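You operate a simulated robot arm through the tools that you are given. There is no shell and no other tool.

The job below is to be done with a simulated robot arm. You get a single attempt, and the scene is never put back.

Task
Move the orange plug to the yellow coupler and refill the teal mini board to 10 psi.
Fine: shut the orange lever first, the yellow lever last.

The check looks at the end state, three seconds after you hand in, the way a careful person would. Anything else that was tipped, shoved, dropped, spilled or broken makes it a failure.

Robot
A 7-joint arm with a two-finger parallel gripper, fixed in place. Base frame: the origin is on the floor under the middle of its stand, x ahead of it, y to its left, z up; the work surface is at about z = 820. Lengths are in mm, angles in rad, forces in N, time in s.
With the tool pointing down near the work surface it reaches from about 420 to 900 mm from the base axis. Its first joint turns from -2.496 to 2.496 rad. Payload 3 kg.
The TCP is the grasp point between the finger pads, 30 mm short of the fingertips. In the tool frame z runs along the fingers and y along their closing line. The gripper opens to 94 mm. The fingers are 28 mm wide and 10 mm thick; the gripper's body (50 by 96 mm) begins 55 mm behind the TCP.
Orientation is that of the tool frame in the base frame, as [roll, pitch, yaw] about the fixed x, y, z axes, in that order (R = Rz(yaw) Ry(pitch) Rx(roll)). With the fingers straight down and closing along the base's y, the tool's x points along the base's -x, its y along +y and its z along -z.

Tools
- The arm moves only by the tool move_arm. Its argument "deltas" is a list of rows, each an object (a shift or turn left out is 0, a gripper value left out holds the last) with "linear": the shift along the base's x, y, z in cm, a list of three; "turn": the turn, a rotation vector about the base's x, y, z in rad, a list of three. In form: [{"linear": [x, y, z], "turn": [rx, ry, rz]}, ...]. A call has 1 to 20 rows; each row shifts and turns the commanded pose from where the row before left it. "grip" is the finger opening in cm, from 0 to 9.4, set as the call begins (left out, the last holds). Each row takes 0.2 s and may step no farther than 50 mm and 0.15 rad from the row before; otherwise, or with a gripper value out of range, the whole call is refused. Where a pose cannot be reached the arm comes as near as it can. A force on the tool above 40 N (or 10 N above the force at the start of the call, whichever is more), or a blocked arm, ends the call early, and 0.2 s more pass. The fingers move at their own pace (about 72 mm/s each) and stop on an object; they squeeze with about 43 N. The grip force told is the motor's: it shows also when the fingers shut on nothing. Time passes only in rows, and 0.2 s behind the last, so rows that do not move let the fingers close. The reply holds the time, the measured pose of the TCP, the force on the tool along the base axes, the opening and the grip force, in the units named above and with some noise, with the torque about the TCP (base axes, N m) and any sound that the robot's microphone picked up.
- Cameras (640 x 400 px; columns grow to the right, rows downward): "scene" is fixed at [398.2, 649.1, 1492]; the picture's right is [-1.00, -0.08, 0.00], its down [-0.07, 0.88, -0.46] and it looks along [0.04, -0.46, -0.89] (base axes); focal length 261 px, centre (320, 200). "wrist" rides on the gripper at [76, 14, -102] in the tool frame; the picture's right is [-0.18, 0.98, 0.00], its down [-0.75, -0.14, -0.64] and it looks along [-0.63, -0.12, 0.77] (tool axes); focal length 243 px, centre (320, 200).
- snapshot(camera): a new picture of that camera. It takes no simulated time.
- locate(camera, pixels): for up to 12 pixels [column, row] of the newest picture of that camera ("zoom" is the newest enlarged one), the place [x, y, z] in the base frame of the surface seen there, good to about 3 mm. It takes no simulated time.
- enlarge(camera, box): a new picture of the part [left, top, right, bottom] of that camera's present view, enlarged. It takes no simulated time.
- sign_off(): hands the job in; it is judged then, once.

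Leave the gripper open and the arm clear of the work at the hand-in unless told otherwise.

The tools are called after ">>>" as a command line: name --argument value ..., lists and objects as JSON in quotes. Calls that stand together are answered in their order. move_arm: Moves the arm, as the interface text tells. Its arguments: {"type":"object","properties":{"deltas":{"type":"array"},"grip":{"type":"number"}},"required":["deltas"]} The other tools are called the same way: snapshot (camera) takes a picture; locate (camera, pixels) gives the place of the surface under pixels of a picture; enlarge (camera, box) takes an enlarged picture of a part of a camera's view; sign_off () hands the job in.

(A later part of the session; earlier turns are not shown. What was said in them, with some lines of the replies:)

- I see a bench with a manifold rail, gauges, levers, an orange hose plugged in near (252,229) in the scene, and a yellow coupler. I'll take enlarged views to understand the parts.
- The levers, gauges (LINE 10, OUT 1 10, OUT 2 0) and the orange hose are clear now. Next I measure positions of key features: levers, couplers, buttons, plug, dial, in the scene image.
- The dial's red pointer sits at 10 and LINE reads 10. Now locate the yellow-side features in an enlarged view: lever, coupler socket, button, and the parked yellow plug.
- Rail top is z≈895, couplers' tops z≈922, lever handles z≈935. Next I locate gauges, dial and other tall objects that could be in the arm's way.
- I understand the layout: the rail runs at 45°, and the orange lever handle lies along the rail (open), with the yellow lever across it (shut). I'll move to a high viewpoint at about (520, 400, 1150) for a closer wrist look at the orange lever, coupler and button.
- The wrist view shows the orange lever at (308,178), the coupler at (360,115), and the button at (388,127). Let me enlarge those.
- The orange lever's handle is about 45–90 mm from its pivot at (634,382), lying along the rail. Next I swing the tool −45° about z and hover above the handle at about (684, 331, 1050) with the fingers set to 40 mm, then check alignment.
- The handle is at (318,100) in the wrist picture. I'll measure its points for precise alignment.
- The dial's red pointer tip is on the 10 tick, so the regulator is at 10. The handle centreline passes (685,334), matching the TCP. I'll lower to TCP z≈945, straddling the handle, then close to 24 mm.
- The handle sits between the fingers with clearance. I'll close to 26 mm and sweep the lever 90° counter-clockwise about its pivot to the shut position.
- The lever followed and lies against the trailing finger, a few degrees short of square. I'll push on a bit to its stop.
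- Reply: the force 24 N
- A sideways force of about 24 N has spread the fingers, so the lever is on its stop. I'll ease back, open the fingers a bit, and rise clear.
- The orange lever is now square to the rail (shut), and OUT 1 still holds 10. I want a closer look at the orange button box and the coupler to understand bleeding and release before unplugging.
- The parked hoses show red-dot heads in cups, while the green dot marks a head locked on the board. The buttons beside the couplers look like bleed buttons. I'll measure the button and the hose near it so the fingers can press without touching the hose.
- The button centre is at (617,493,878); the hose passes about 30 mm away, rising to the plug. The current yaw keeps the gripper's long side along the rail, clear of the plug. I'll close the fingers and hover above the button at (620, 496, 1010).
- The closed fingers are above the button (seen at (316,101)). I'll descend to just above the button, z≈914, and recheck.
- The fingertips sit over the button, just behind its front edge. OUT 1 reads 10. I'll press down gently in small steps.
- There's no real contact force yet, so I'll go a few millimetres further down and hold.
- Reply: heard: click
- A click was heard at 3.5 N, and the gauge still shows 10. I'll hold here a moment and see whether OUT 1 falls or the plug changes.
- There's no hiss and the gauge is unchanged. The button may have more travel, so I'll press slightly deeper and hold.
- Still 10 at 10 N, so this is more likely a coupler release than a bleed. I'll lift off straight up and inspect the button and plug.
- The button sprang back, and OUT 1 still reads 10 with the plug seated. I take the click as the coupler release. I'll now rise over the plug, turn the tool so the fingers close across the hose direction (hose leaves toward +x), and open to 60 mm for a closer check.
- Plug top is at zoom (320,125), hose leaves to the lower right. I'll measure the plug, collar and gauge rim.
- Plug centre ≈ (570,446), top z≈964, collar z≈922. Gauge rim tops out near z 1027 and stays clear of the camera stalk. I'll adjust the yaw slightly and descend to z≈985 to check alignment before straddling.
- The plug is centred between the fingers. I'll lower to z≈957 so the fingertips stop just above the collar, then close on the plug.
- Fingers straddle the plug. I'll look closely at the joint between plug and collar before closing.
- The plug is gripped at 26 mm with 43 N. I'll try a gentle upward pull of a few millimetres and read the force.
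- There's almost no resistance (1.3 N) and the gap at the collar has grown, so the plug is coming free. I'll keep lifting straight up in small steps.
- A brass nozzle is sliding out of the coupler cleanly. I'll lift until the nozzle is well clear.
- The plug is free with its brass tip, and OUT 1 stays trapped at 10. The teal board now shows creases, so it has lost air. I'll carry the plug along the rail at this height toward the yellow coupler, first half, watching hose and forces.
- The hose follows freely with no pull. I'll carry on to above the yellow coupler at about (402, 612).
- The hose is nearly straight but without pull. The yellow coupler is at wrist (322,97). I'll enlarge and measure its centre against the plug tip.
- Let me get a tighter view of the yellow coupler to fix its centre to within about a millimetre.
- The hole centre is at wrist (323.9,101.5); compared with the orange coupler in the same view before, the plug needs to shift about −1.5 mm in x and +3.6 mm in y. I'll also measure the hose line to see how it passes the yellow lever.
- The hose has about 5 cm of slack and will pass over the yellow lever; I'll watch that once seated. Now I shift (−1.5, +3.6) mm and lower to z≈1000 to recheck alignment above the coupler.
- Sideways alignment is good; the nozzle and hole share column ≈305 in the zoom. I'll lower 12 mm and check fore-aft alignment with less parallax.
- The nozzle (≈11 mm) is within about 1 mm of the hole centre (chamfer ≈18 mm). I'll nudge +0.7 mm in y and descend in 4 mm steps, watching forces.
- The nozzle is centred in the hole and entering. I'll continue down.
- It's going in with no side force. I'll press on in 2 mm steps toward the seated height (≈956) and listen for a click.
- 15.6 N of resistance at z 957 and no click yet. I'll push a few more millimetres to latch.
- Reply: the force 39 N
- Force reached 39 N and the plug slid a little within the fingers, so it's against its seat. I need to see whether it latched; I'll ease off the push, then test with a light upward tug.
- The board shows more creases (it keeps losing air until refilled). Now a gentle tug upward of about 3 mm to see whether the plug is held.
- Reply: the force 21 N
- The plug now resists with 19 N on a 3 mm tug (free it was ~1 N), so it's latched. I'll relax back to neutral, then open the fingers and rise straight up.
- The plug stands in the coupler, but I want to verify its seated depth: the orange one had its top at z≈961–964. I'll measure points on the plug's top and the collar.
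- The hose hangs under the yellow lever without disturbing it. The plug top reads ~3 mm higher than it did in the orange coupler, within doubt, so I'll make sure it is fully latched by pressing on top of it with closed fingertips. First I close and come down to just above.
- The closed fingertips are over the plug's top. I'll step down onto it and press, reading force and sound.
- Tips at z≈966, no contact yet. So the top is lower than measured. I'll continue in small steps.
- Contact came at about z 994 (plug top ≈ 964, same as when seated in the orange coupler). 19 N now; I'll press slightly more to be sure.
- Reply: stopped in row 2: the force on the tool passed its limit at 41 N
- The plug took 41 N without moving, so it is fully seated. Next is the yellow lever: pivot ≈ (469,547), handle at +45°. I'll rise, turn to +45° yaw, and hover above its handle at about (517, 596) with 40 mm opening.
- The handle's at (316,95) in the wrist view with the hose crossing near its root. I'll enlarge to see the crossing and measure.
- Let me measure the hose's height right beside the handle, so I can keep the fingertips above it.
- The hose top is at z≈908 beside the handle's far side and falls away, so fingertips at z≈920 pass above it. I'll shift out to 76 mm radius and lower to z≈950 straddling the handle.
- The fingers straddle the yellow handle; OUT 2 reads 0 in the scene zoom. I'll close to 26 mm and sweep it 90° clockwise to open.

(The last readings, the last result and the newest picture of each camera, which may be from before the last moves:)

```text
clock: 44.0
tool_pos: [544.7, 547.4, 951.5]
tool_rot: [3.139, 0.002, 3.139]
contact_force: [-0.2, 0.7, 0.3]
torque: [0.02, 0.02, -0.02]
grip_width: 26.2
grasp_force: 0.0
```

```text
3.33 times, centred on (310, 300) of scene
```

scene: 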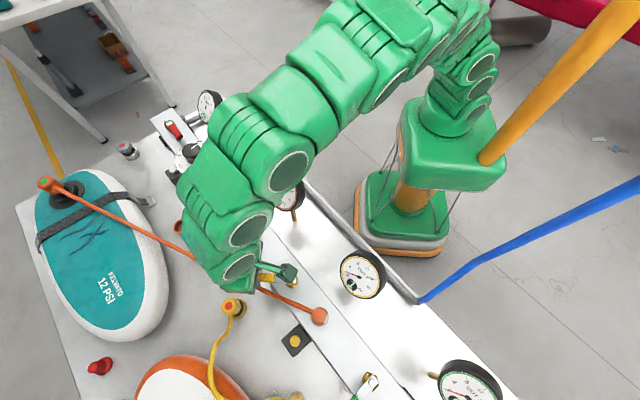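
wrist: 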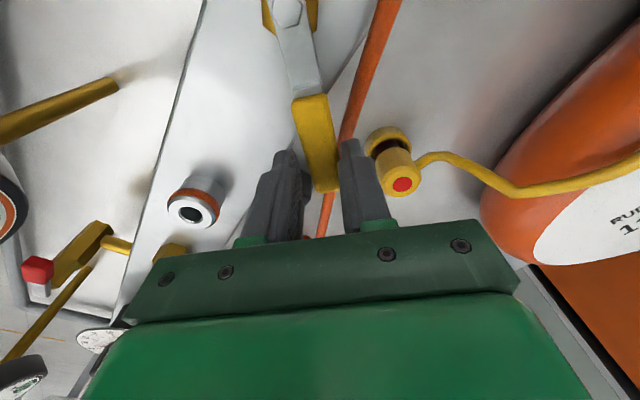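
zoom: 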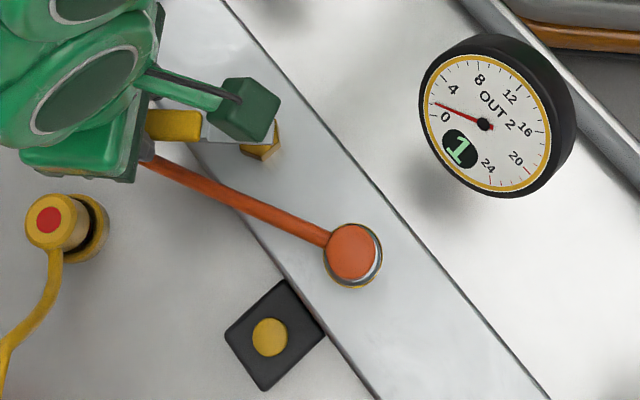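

It's working: OUT 2 is rising (1) and the board's creases are fading. I'll finish opening the lever.

>>> move_arm --deltas '[{"linear": [-0.048, -0.852, 0], "turn": [0, 0, -0.1122]}, {"linear": [-0.143, -0.839, 0], "turn": [0, 0, -0.1122]}, {"linear": [-0.235, -0.819, 0], "turn": [0, 0, -0.1122]}, {"linear": [-0.326, -0.787, 0], "turn": [0, 0, -0.1122]}, {"linear": [-0.412, -0.745, 0], "turn": [0, 0, -0.1122]}, {"linear": [-0.494, -0.696, 0], "turn": [0, 0, -0.1122]}, {"linear": [-0.568, -0.635, 0], "turn": [0, 0, -0.1122]}]'

>>> snapshot --camera "wrist"

>>> snapshot --camera "scene"

>>> enlarge --camera "scene" --box '[220, 240, 400, 360]'

```text
clock: 45.6
tool_pos: [523.1, 494.4, 949.8]
tool_rot: [3.14, 0.002, 2.354]
contact_force: [0.7, 1.0, 1.0]
torque: [0.02, -0.04, 0.01]
grip_width: 26.2
grasp_force: 0.6
```

```text
taken
```

wrist: 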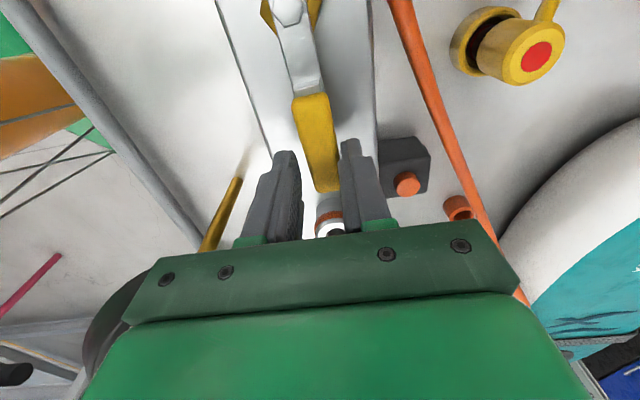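

```text
taken
```

scene: 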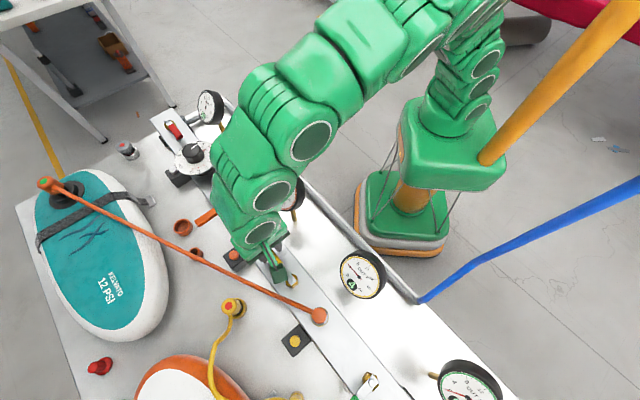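

```text
3.33 times, centred on (310, 300) of scene
```

zoom: 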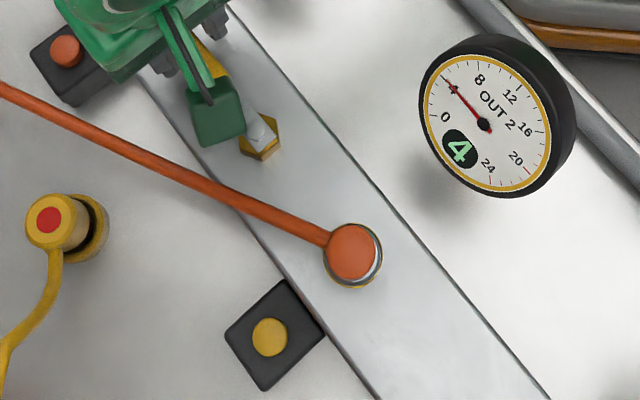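

OUT 2 is at 4 and climbing. I'll hold with the handle between the fingers and watch, about a second at a time.

>>> move_arm --deltas '[{}, {}, {}, {}, {}]'

>>> enlarge --camera "scene" --box '[325, 235, 405, 310]'

>>> enlarge --camera "scene" --box '[180, 80, 260, 180]'

```text
clock: 46.8
tool_pos: [522.0, 494.8, 949.9]
tool_rot: [3.138, 0.003, 2.356]
contact_force: [0.2, 0.4, -0.8]
torque: [0.02, 0.01, 0.01]
grip_width: 25.9
grasp_force: 0.1
```

```text
5.33 times, centred on (365, 272) of scene
```

zoom: 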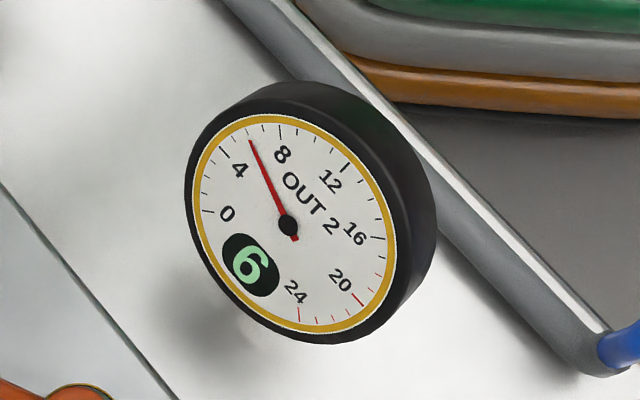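

```text
4.00 times, centred on (220, 130) of scene
```

zoom: 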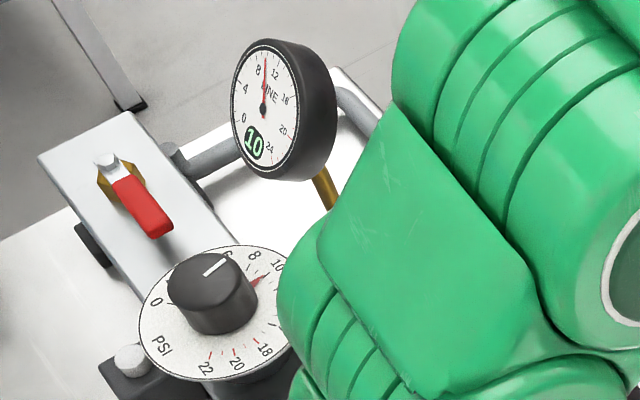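

OUT 2 is at 6, LINE still 10. I'll wait another 1.2 s.

>>> move_arm --deltas '[{}, {}, {}, {}, {}]'

>>> enlarge --camera "scene" --box '[325, 235, 405, 310]'

```text
clock: 48.0
tool_pos: [522.5, 494.4, 950.2]
tool_rot: [3.139, 0.003, 2.357]
contact_force: [0.2, 0.6, -0.3]
torque: [0.02, 0.01, 0.03]
grip_width: 26.1
grasp_force: 0.1
```

```text
5.33 times, centred on (365, 272) of scene
```

zoom: 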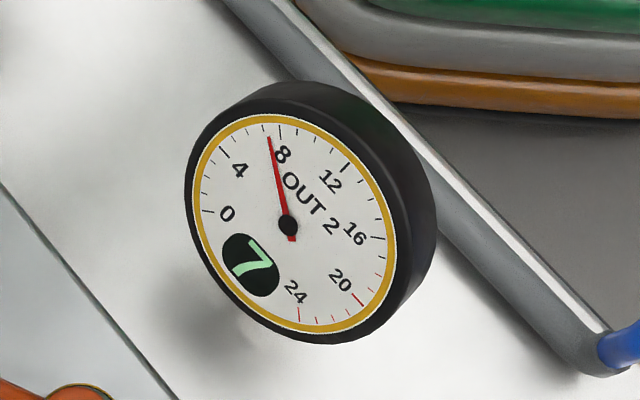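

Reading 7 and slowing as it nears 10, so it's settling toward the regulator's setting. I'll wait about 4 s.

>>> move_arm --deltas '[{}, {}, {}, {}, {}, {}, {}, {}, {}, {}, {}, {}, {}, {}, {}, {}, {}, {}]'

>>> enlarge --camera "scene" --box '[325, 235, 405, 310]'

```text
clock: 51.8
tool_pos: [523.0, 494.6, 948.8]
tool_rot: [3.139, 0.002, 2.355]
contact_force: [0.9, 0.5, 0.7]
torque: [0.03, 0.02, 0.02]
grip_width: 26.0
grasp_force: 0.1
```

```text
5.33 times, centred on (365, 272) of scene
```

zoom: 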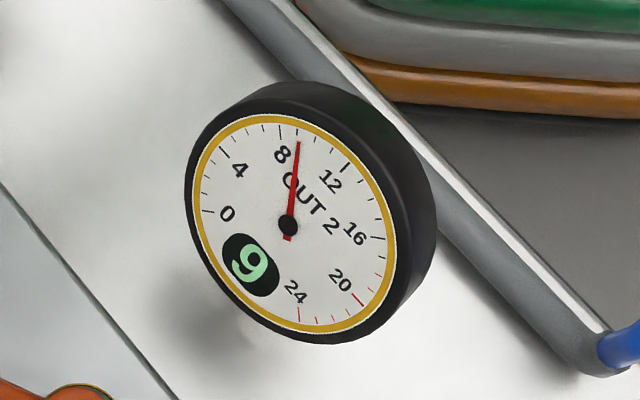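

Now 9 and still creeping up. Another 4 s.

>>> move_arm --deltas '[{}, {}, {}, {}, {}, {}, {}, {}, {}, {}, {}, {}, {}, {}, {}, {}, {}, {}, {}, {}]'

>>> enlarge --camera "scene" --box '[325, 235, 405, 310]'

```text
clock: 56.0
tool_pos: [522.5, 495.2, 949.8]
tool_rot: [3.137, 0.003, 2.357]
contact_force: [1.2, 1.0, -0.3]
torque: [0.01, 0.0, -0.01]
grip_width: 26.0
grasp_force: 0.1
```

```text
5.33 times, centred on (365, 272) of scene
```

zoom: 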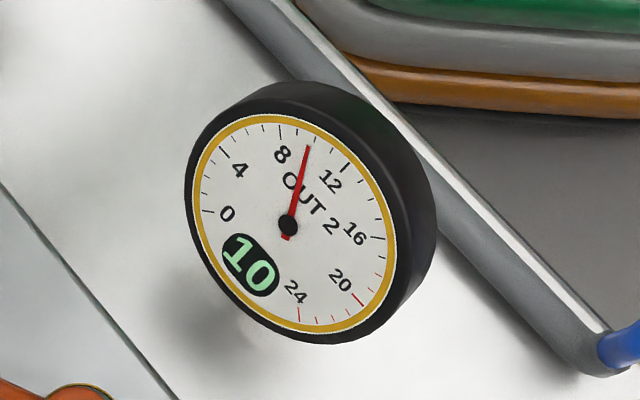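

The display shows 10, needle a hair under the 10 tick. I'll give it another 4 s to settle fully, checking it doesn't go over.

>>> move_arm --deltas '[{}, {}, {}, {}, {}, {}, {}, {}, {}, {}, {}, {}, {}, {}, {}, {}, {}, {}, {}, {}]'

>>> enlarge --camera "scene" --box '[325, 235, 405, 310]'

>>> enlarge --camera "scene" --box '[20, 150, 180, 350]'

```text
clock: 60.2
tool_pos: [523.5, 494.2, 949.1]
tool_rot: [3.137, 0.002, 2.355]
contact_force: [0.6, 0.0, 0.2]
torque: [-0.01, -0.02, 0.01]
grip_width: 26.3
grasp_force: 0.1
```

```text
5.33 times, centred on (365, 272) of scene
```

zoom: 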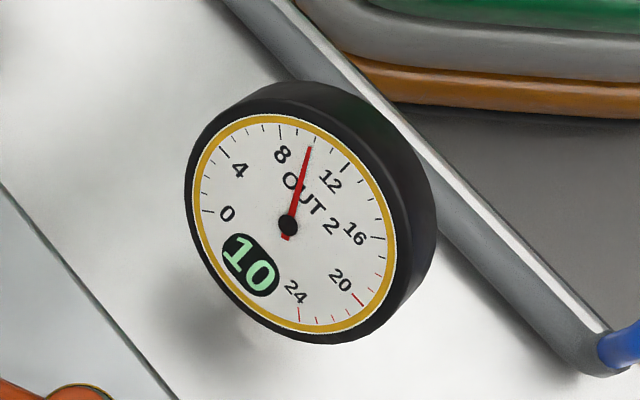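

```text
2.00 times, centred on (100, 250) of scene
```

zoom: 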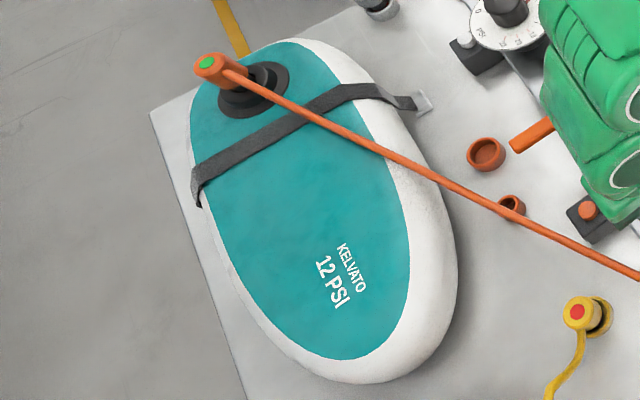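

The board is smooth and OUT 2 is steady at 10. Now shut the yellow lever: sweep back 90° counter-clockwise.

>>> move_arm --deltas '[{"linear": [0.568, 0.635, 0], "turn": [0, 0, 0.1122]}, {"linear": [0.494, 0.696, 0], "turn": [0, 0, 0.1122]}, {"linear": [0.412, 0.745, 0], "turn": [0, 0, 0.1122]}, {"linear": [0.326, 0.787, 0], "turn": [0, 0, 0.1122]}, {"linear": [0.235, 0.819, 0], "turn": [0, 0, 0.1122]}, {"linear": [0.143, 0.839, 0], "turn": [0, 0, 0.1122]}, {"linear": [0.048, 0.852, 0], "turn": [0, 0, 0.1122]}, {"linear": [-0.048, 0.852, 0], "turn": [0, 0, 0.1122]}, {"linear": [-0.143, 0.839, 0], "turn": [0, 0, 0.1122]}, {"linear": [-0.235, 0.819, 0], "turn": [0, 0, 0.1122]}, {"linear": [-0.326, 0.787, 0], "turn": [0, 0, 0.1122]}, {"linear": [-0.412, 0.745, 0], "turn": [0, 0, 0.1122]}, {"linear": [-0.494, 0.696, 0], "turn": [0, 0, 0.1122]}, {"linear": [-0.568, 0.635, 0], "turn": [0, 0, 0.1122]}]'

>>> snapshot --camera "wrist"

>>> enlarge --camera "scene" --box '[220, 240, 400, 360]'

```text
clock: 63.2
tool_pos: [523.6, 603.5, 950.7]
tool_rot: [3.137, 0.001, -2.351]
contact_force: [-0.1, -0.2, 0.6]
torque: [0.02, -0.01, 0.02]
grip_width: 26.4
grasp_force: 0.6
```

```text
taken
```

wrist: 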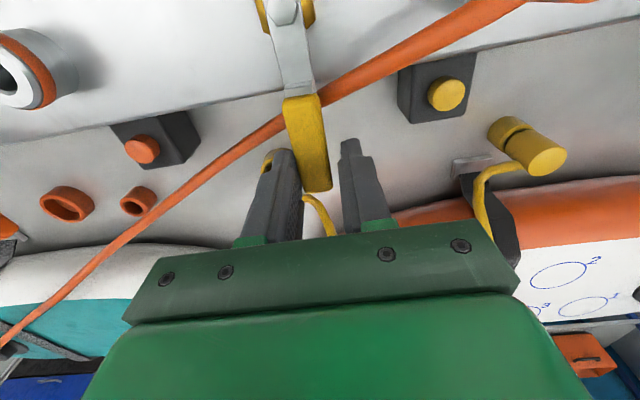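

```text
3.33 times, centred on (310, 300) of scene
```

zoom: 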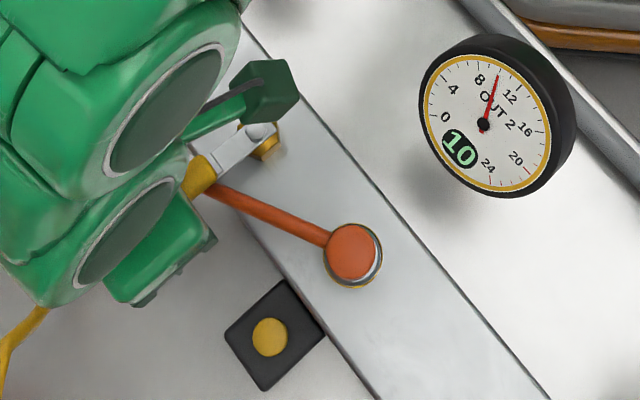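

The lever's nearly square, OUT 2 holds 10. I'll push gently the last few degrees to its stop.

>>> move_arm --deltas '[{"linear": [-0.18, 0.17, 0], "turn": [0, 0, 0.03]}, {"linear": [-0.18, 0.17, 0], "turn": [0, 0, 0.03]}, {}]'

>>> snapshot --camera "wrist"

```text
clock: 64.0
tool_pos: [519.8, 605.9, 950.8]
tool_rot: [3.138, 0.002, -2.297]
contact_force: [6.9, -6.1, -2.5]
torque: [-0.19, -0.01, -0.18]
grip_width: 31.3
grasp_force: 4.6
```

```text
taken
```

wrist: 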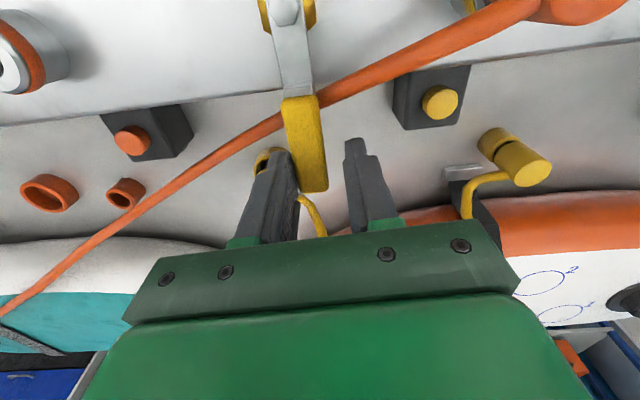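

About 9 N at the stop: it's shut. I'll back off slightly, open to 40 mm and rise clear.

>>> move_arm --deltas '[{"linear": [0.25, -0.23, 0], "turn": [0, 0, -0.04]}, {"linear": [0.1, -0.1, 0], "turn": [0, 0, -0.02]}, {}, {"linear": [0, 0, 2.0]}, {"linear": [0, 0, 3.0]}, {"linear": [0, 0, 4.0]}, {"linear": [0, 0, 4.5]}, {"linear": [0, 0, 4.5]}, {"linear": [0, 0, 4.5]}]' --grip 4.0

>>> snapshot --camera "wrist"

>>> snapshot --camera "scene"

```text
clock: 66.0
tool_pos: [520.4, 602.1, 1151.0]
tool_rot: [-3.141, 0.0, -2.355]
contact_force: [-9.8, 7.7, -0.8]
torque: [-0.61, -0.74, -0.02]
grip_width: 39.9
grasp_force: 0.1
out of reach, approached as far as the arm can: row 9
```

```text
taken
```

wrist: 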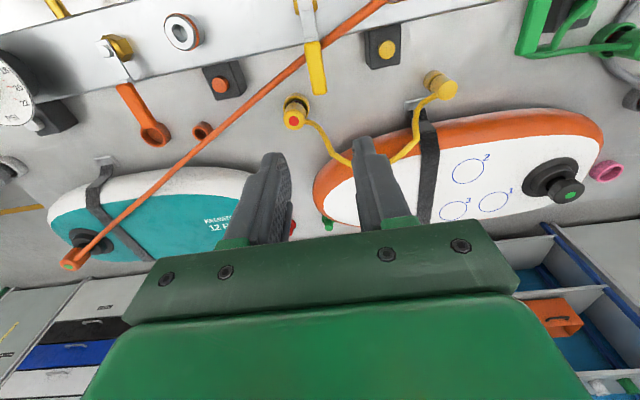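

```text
taken
```

scene: 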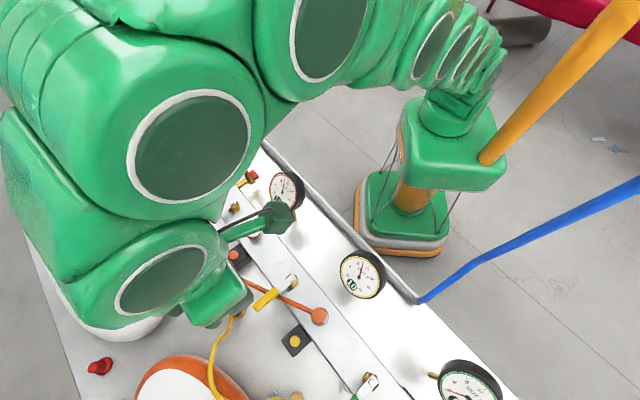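

All clear of the work; the last row just hit the reach limit. I'll draw the arm back toward its starting pose, turning the wrist back and opening the gripper fully.

>>> move_arm --deltas '[{"linear": [-2.4, -2.0, -0.5], "turn": [0, 0, -0.098]}, {"linear": [-2.4, -2.0, 0], "turn": [0, 0, -0.098]}, {"linear": [-2.4, -2.0, 0.5], "turn": [0, 0, -0.098]}, {"linear": [-2.4, -2.0, 1.5], "turn": [0, 0, -0.098]}, {"linear": [-2.4, -2.0, 2.0], "turn": [0, 0, -0.098]}, {"linear": [-2.4, -2.0, 2.0], "turn": [0, 0, -0.098]}, {"linear": [-2.4, -2.0, 2.0], "turn": [0, 0, -0.098]}, {"linear": [-2.4, -2.0, 2.0], "turn": [0, 0, -0.098]}, {}]' --grip 9.4

>>> snapshot --camera "scene"

>>> snapshot --camera "wrist"

>>> enlarge --camera "scene" --box '[220, 240, 400, 360]'

>>> enlarge --camera "scene" --box '[140, 130, 320, 270]'

>>> enlarge --camera "scene" --box '[20, 150, 180, 350]'

```text
clock: 68.0
tool_pos: [330.9, 442.7, 1246.4]
tool_rot: [3.137, 0.0, -3.141]
contact_force: [0.7, 0.4, -0.1]
torque: [-0.03, 0.01, 0.02]
grip_width: 93.8
grasp_force: 0.1
```

```text
taken
```

scene: 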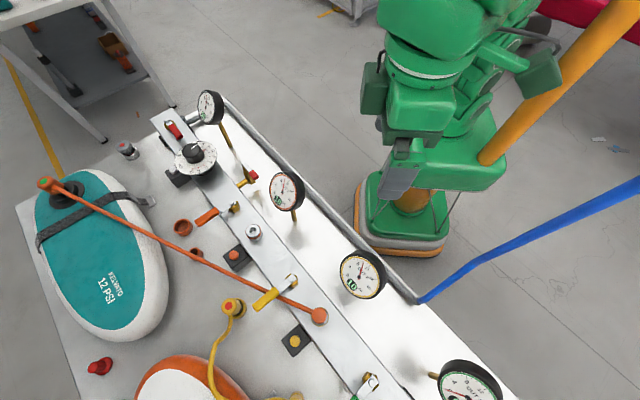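

```text
taken
```

wrist: 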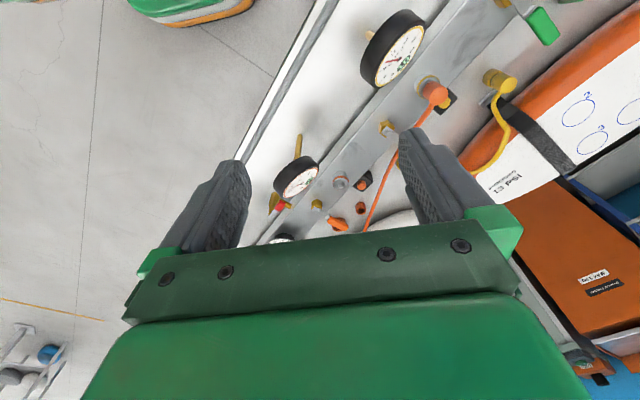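

```text
3.33 times, centred on (310, 300) of scene
```

zoom: 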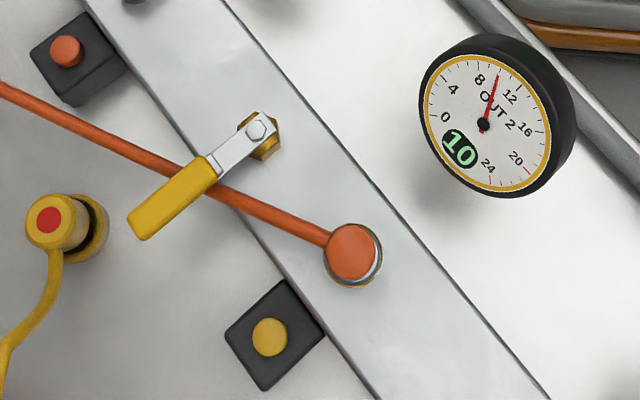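

```text
2.86 times, centred on (230, 200) of scene
```

zoom: 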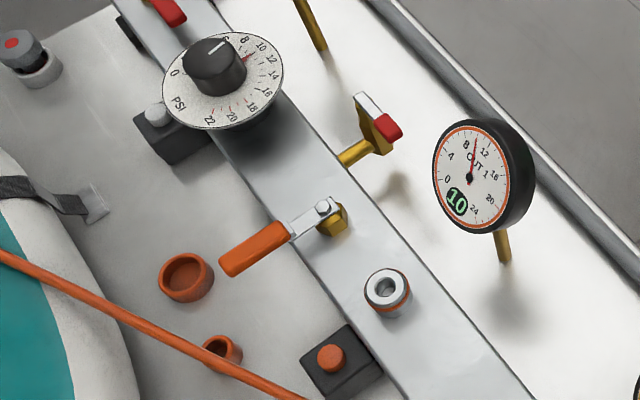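

```text
2.00 times, centred on (100, 250) of scene
```

zoom: 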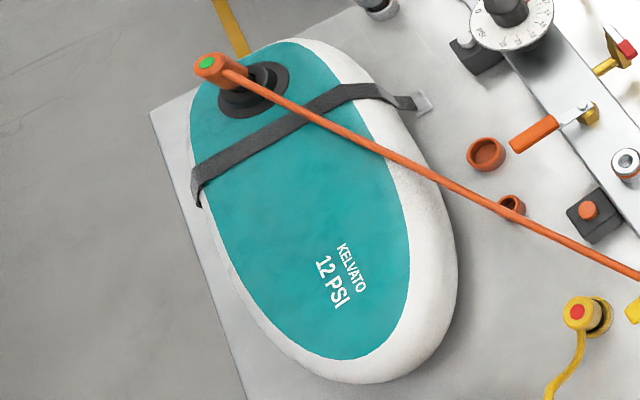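

Everything looks right: both levers are square to the rail, the orange plug is in the yellow coupler, the board is smooth, and OUT 2 is at 10. I'll wait a few seconds to confirm that pressure holds with the lever shut.

>>> move_arm --deltas '[{}, {}, {}, {}, {}, {}, {}, {}, {}, {}, {}, {}, {}, {}, {}, {}, {}, {}, {}, {}]'

>>> enlarge --camera "scene" --box '[325, 235, 405, 310]'

>>> snapshot --camera "scene"

```text
clock: 72.2
tool_pos: [331.2, 442.6, 1246.0]
tool_rot: [3.138, 0.002, -3.139]
contact_force: [0.3, 0.4, 0.5]
torque: [-0.01, 0.03, 0.01]
grip_width: 94.0
grasp_force: 0.1
```

```text
5.33 times, centred on (365, 272) of scene
```

zoom: 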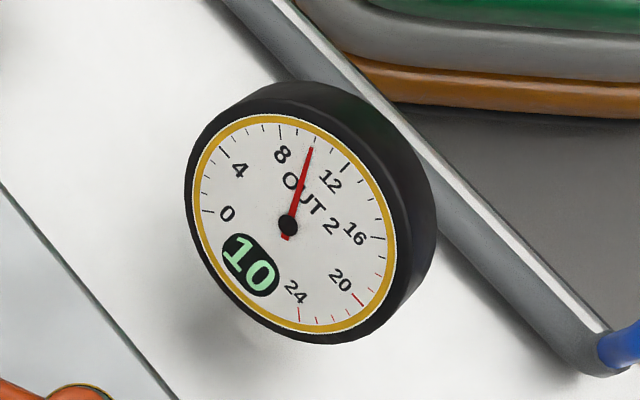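

```text
taken
```

scene: 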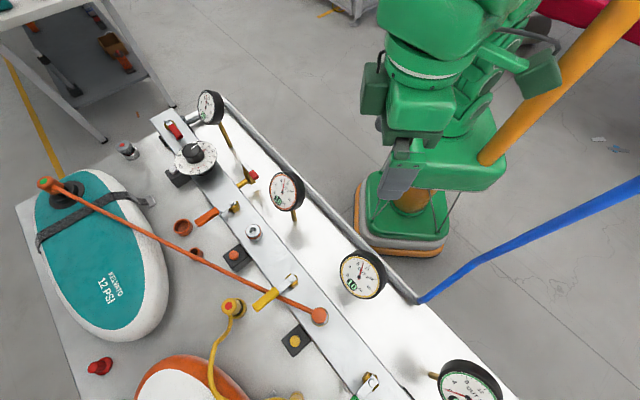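

OUT 2 holds at 10 with the yellow lever shut. The plug is latched, the arm is clear with the gripper open, and nothing else looks disturbed. I'm handing in.

>>> sign_off

```text
The job is handed in.
```

The orange plug is now in the yellow coupler and the teal mini board is back at 10 psi. I've handed the job in.

- **Order:** I shut the orange lever first and the yellow lever last. In between, I pressed the orange button to free the plug and moved it to the yellow coupler. I then opened the yellow lever to refill the board.
- **Plug:** There was no click as it went in. It held against a tug of about 19 N and a push of about 41 N, and its top sits at the same height as it did in the orange coupler.
- **Pressure:** The board lost air while it was unplugged and visibly creased. OUT 2 then rose to 10. It still read 10 about 8 seconds after I shut the yellow lever, and the board is smooth again.
- **OUT 1:** It still reads 10, because air is trapped behind the shut orange lever and the now-empty orange coupler. I left it that way.
- **Hose:** It now runs nearly straight from the board to the yellow coupler and passes under the yellow lever's handle. The lever turned freely with the hose there.

Nothing else looked disturbed in the last pictures. The arm is back near its starting position with the gripper open.
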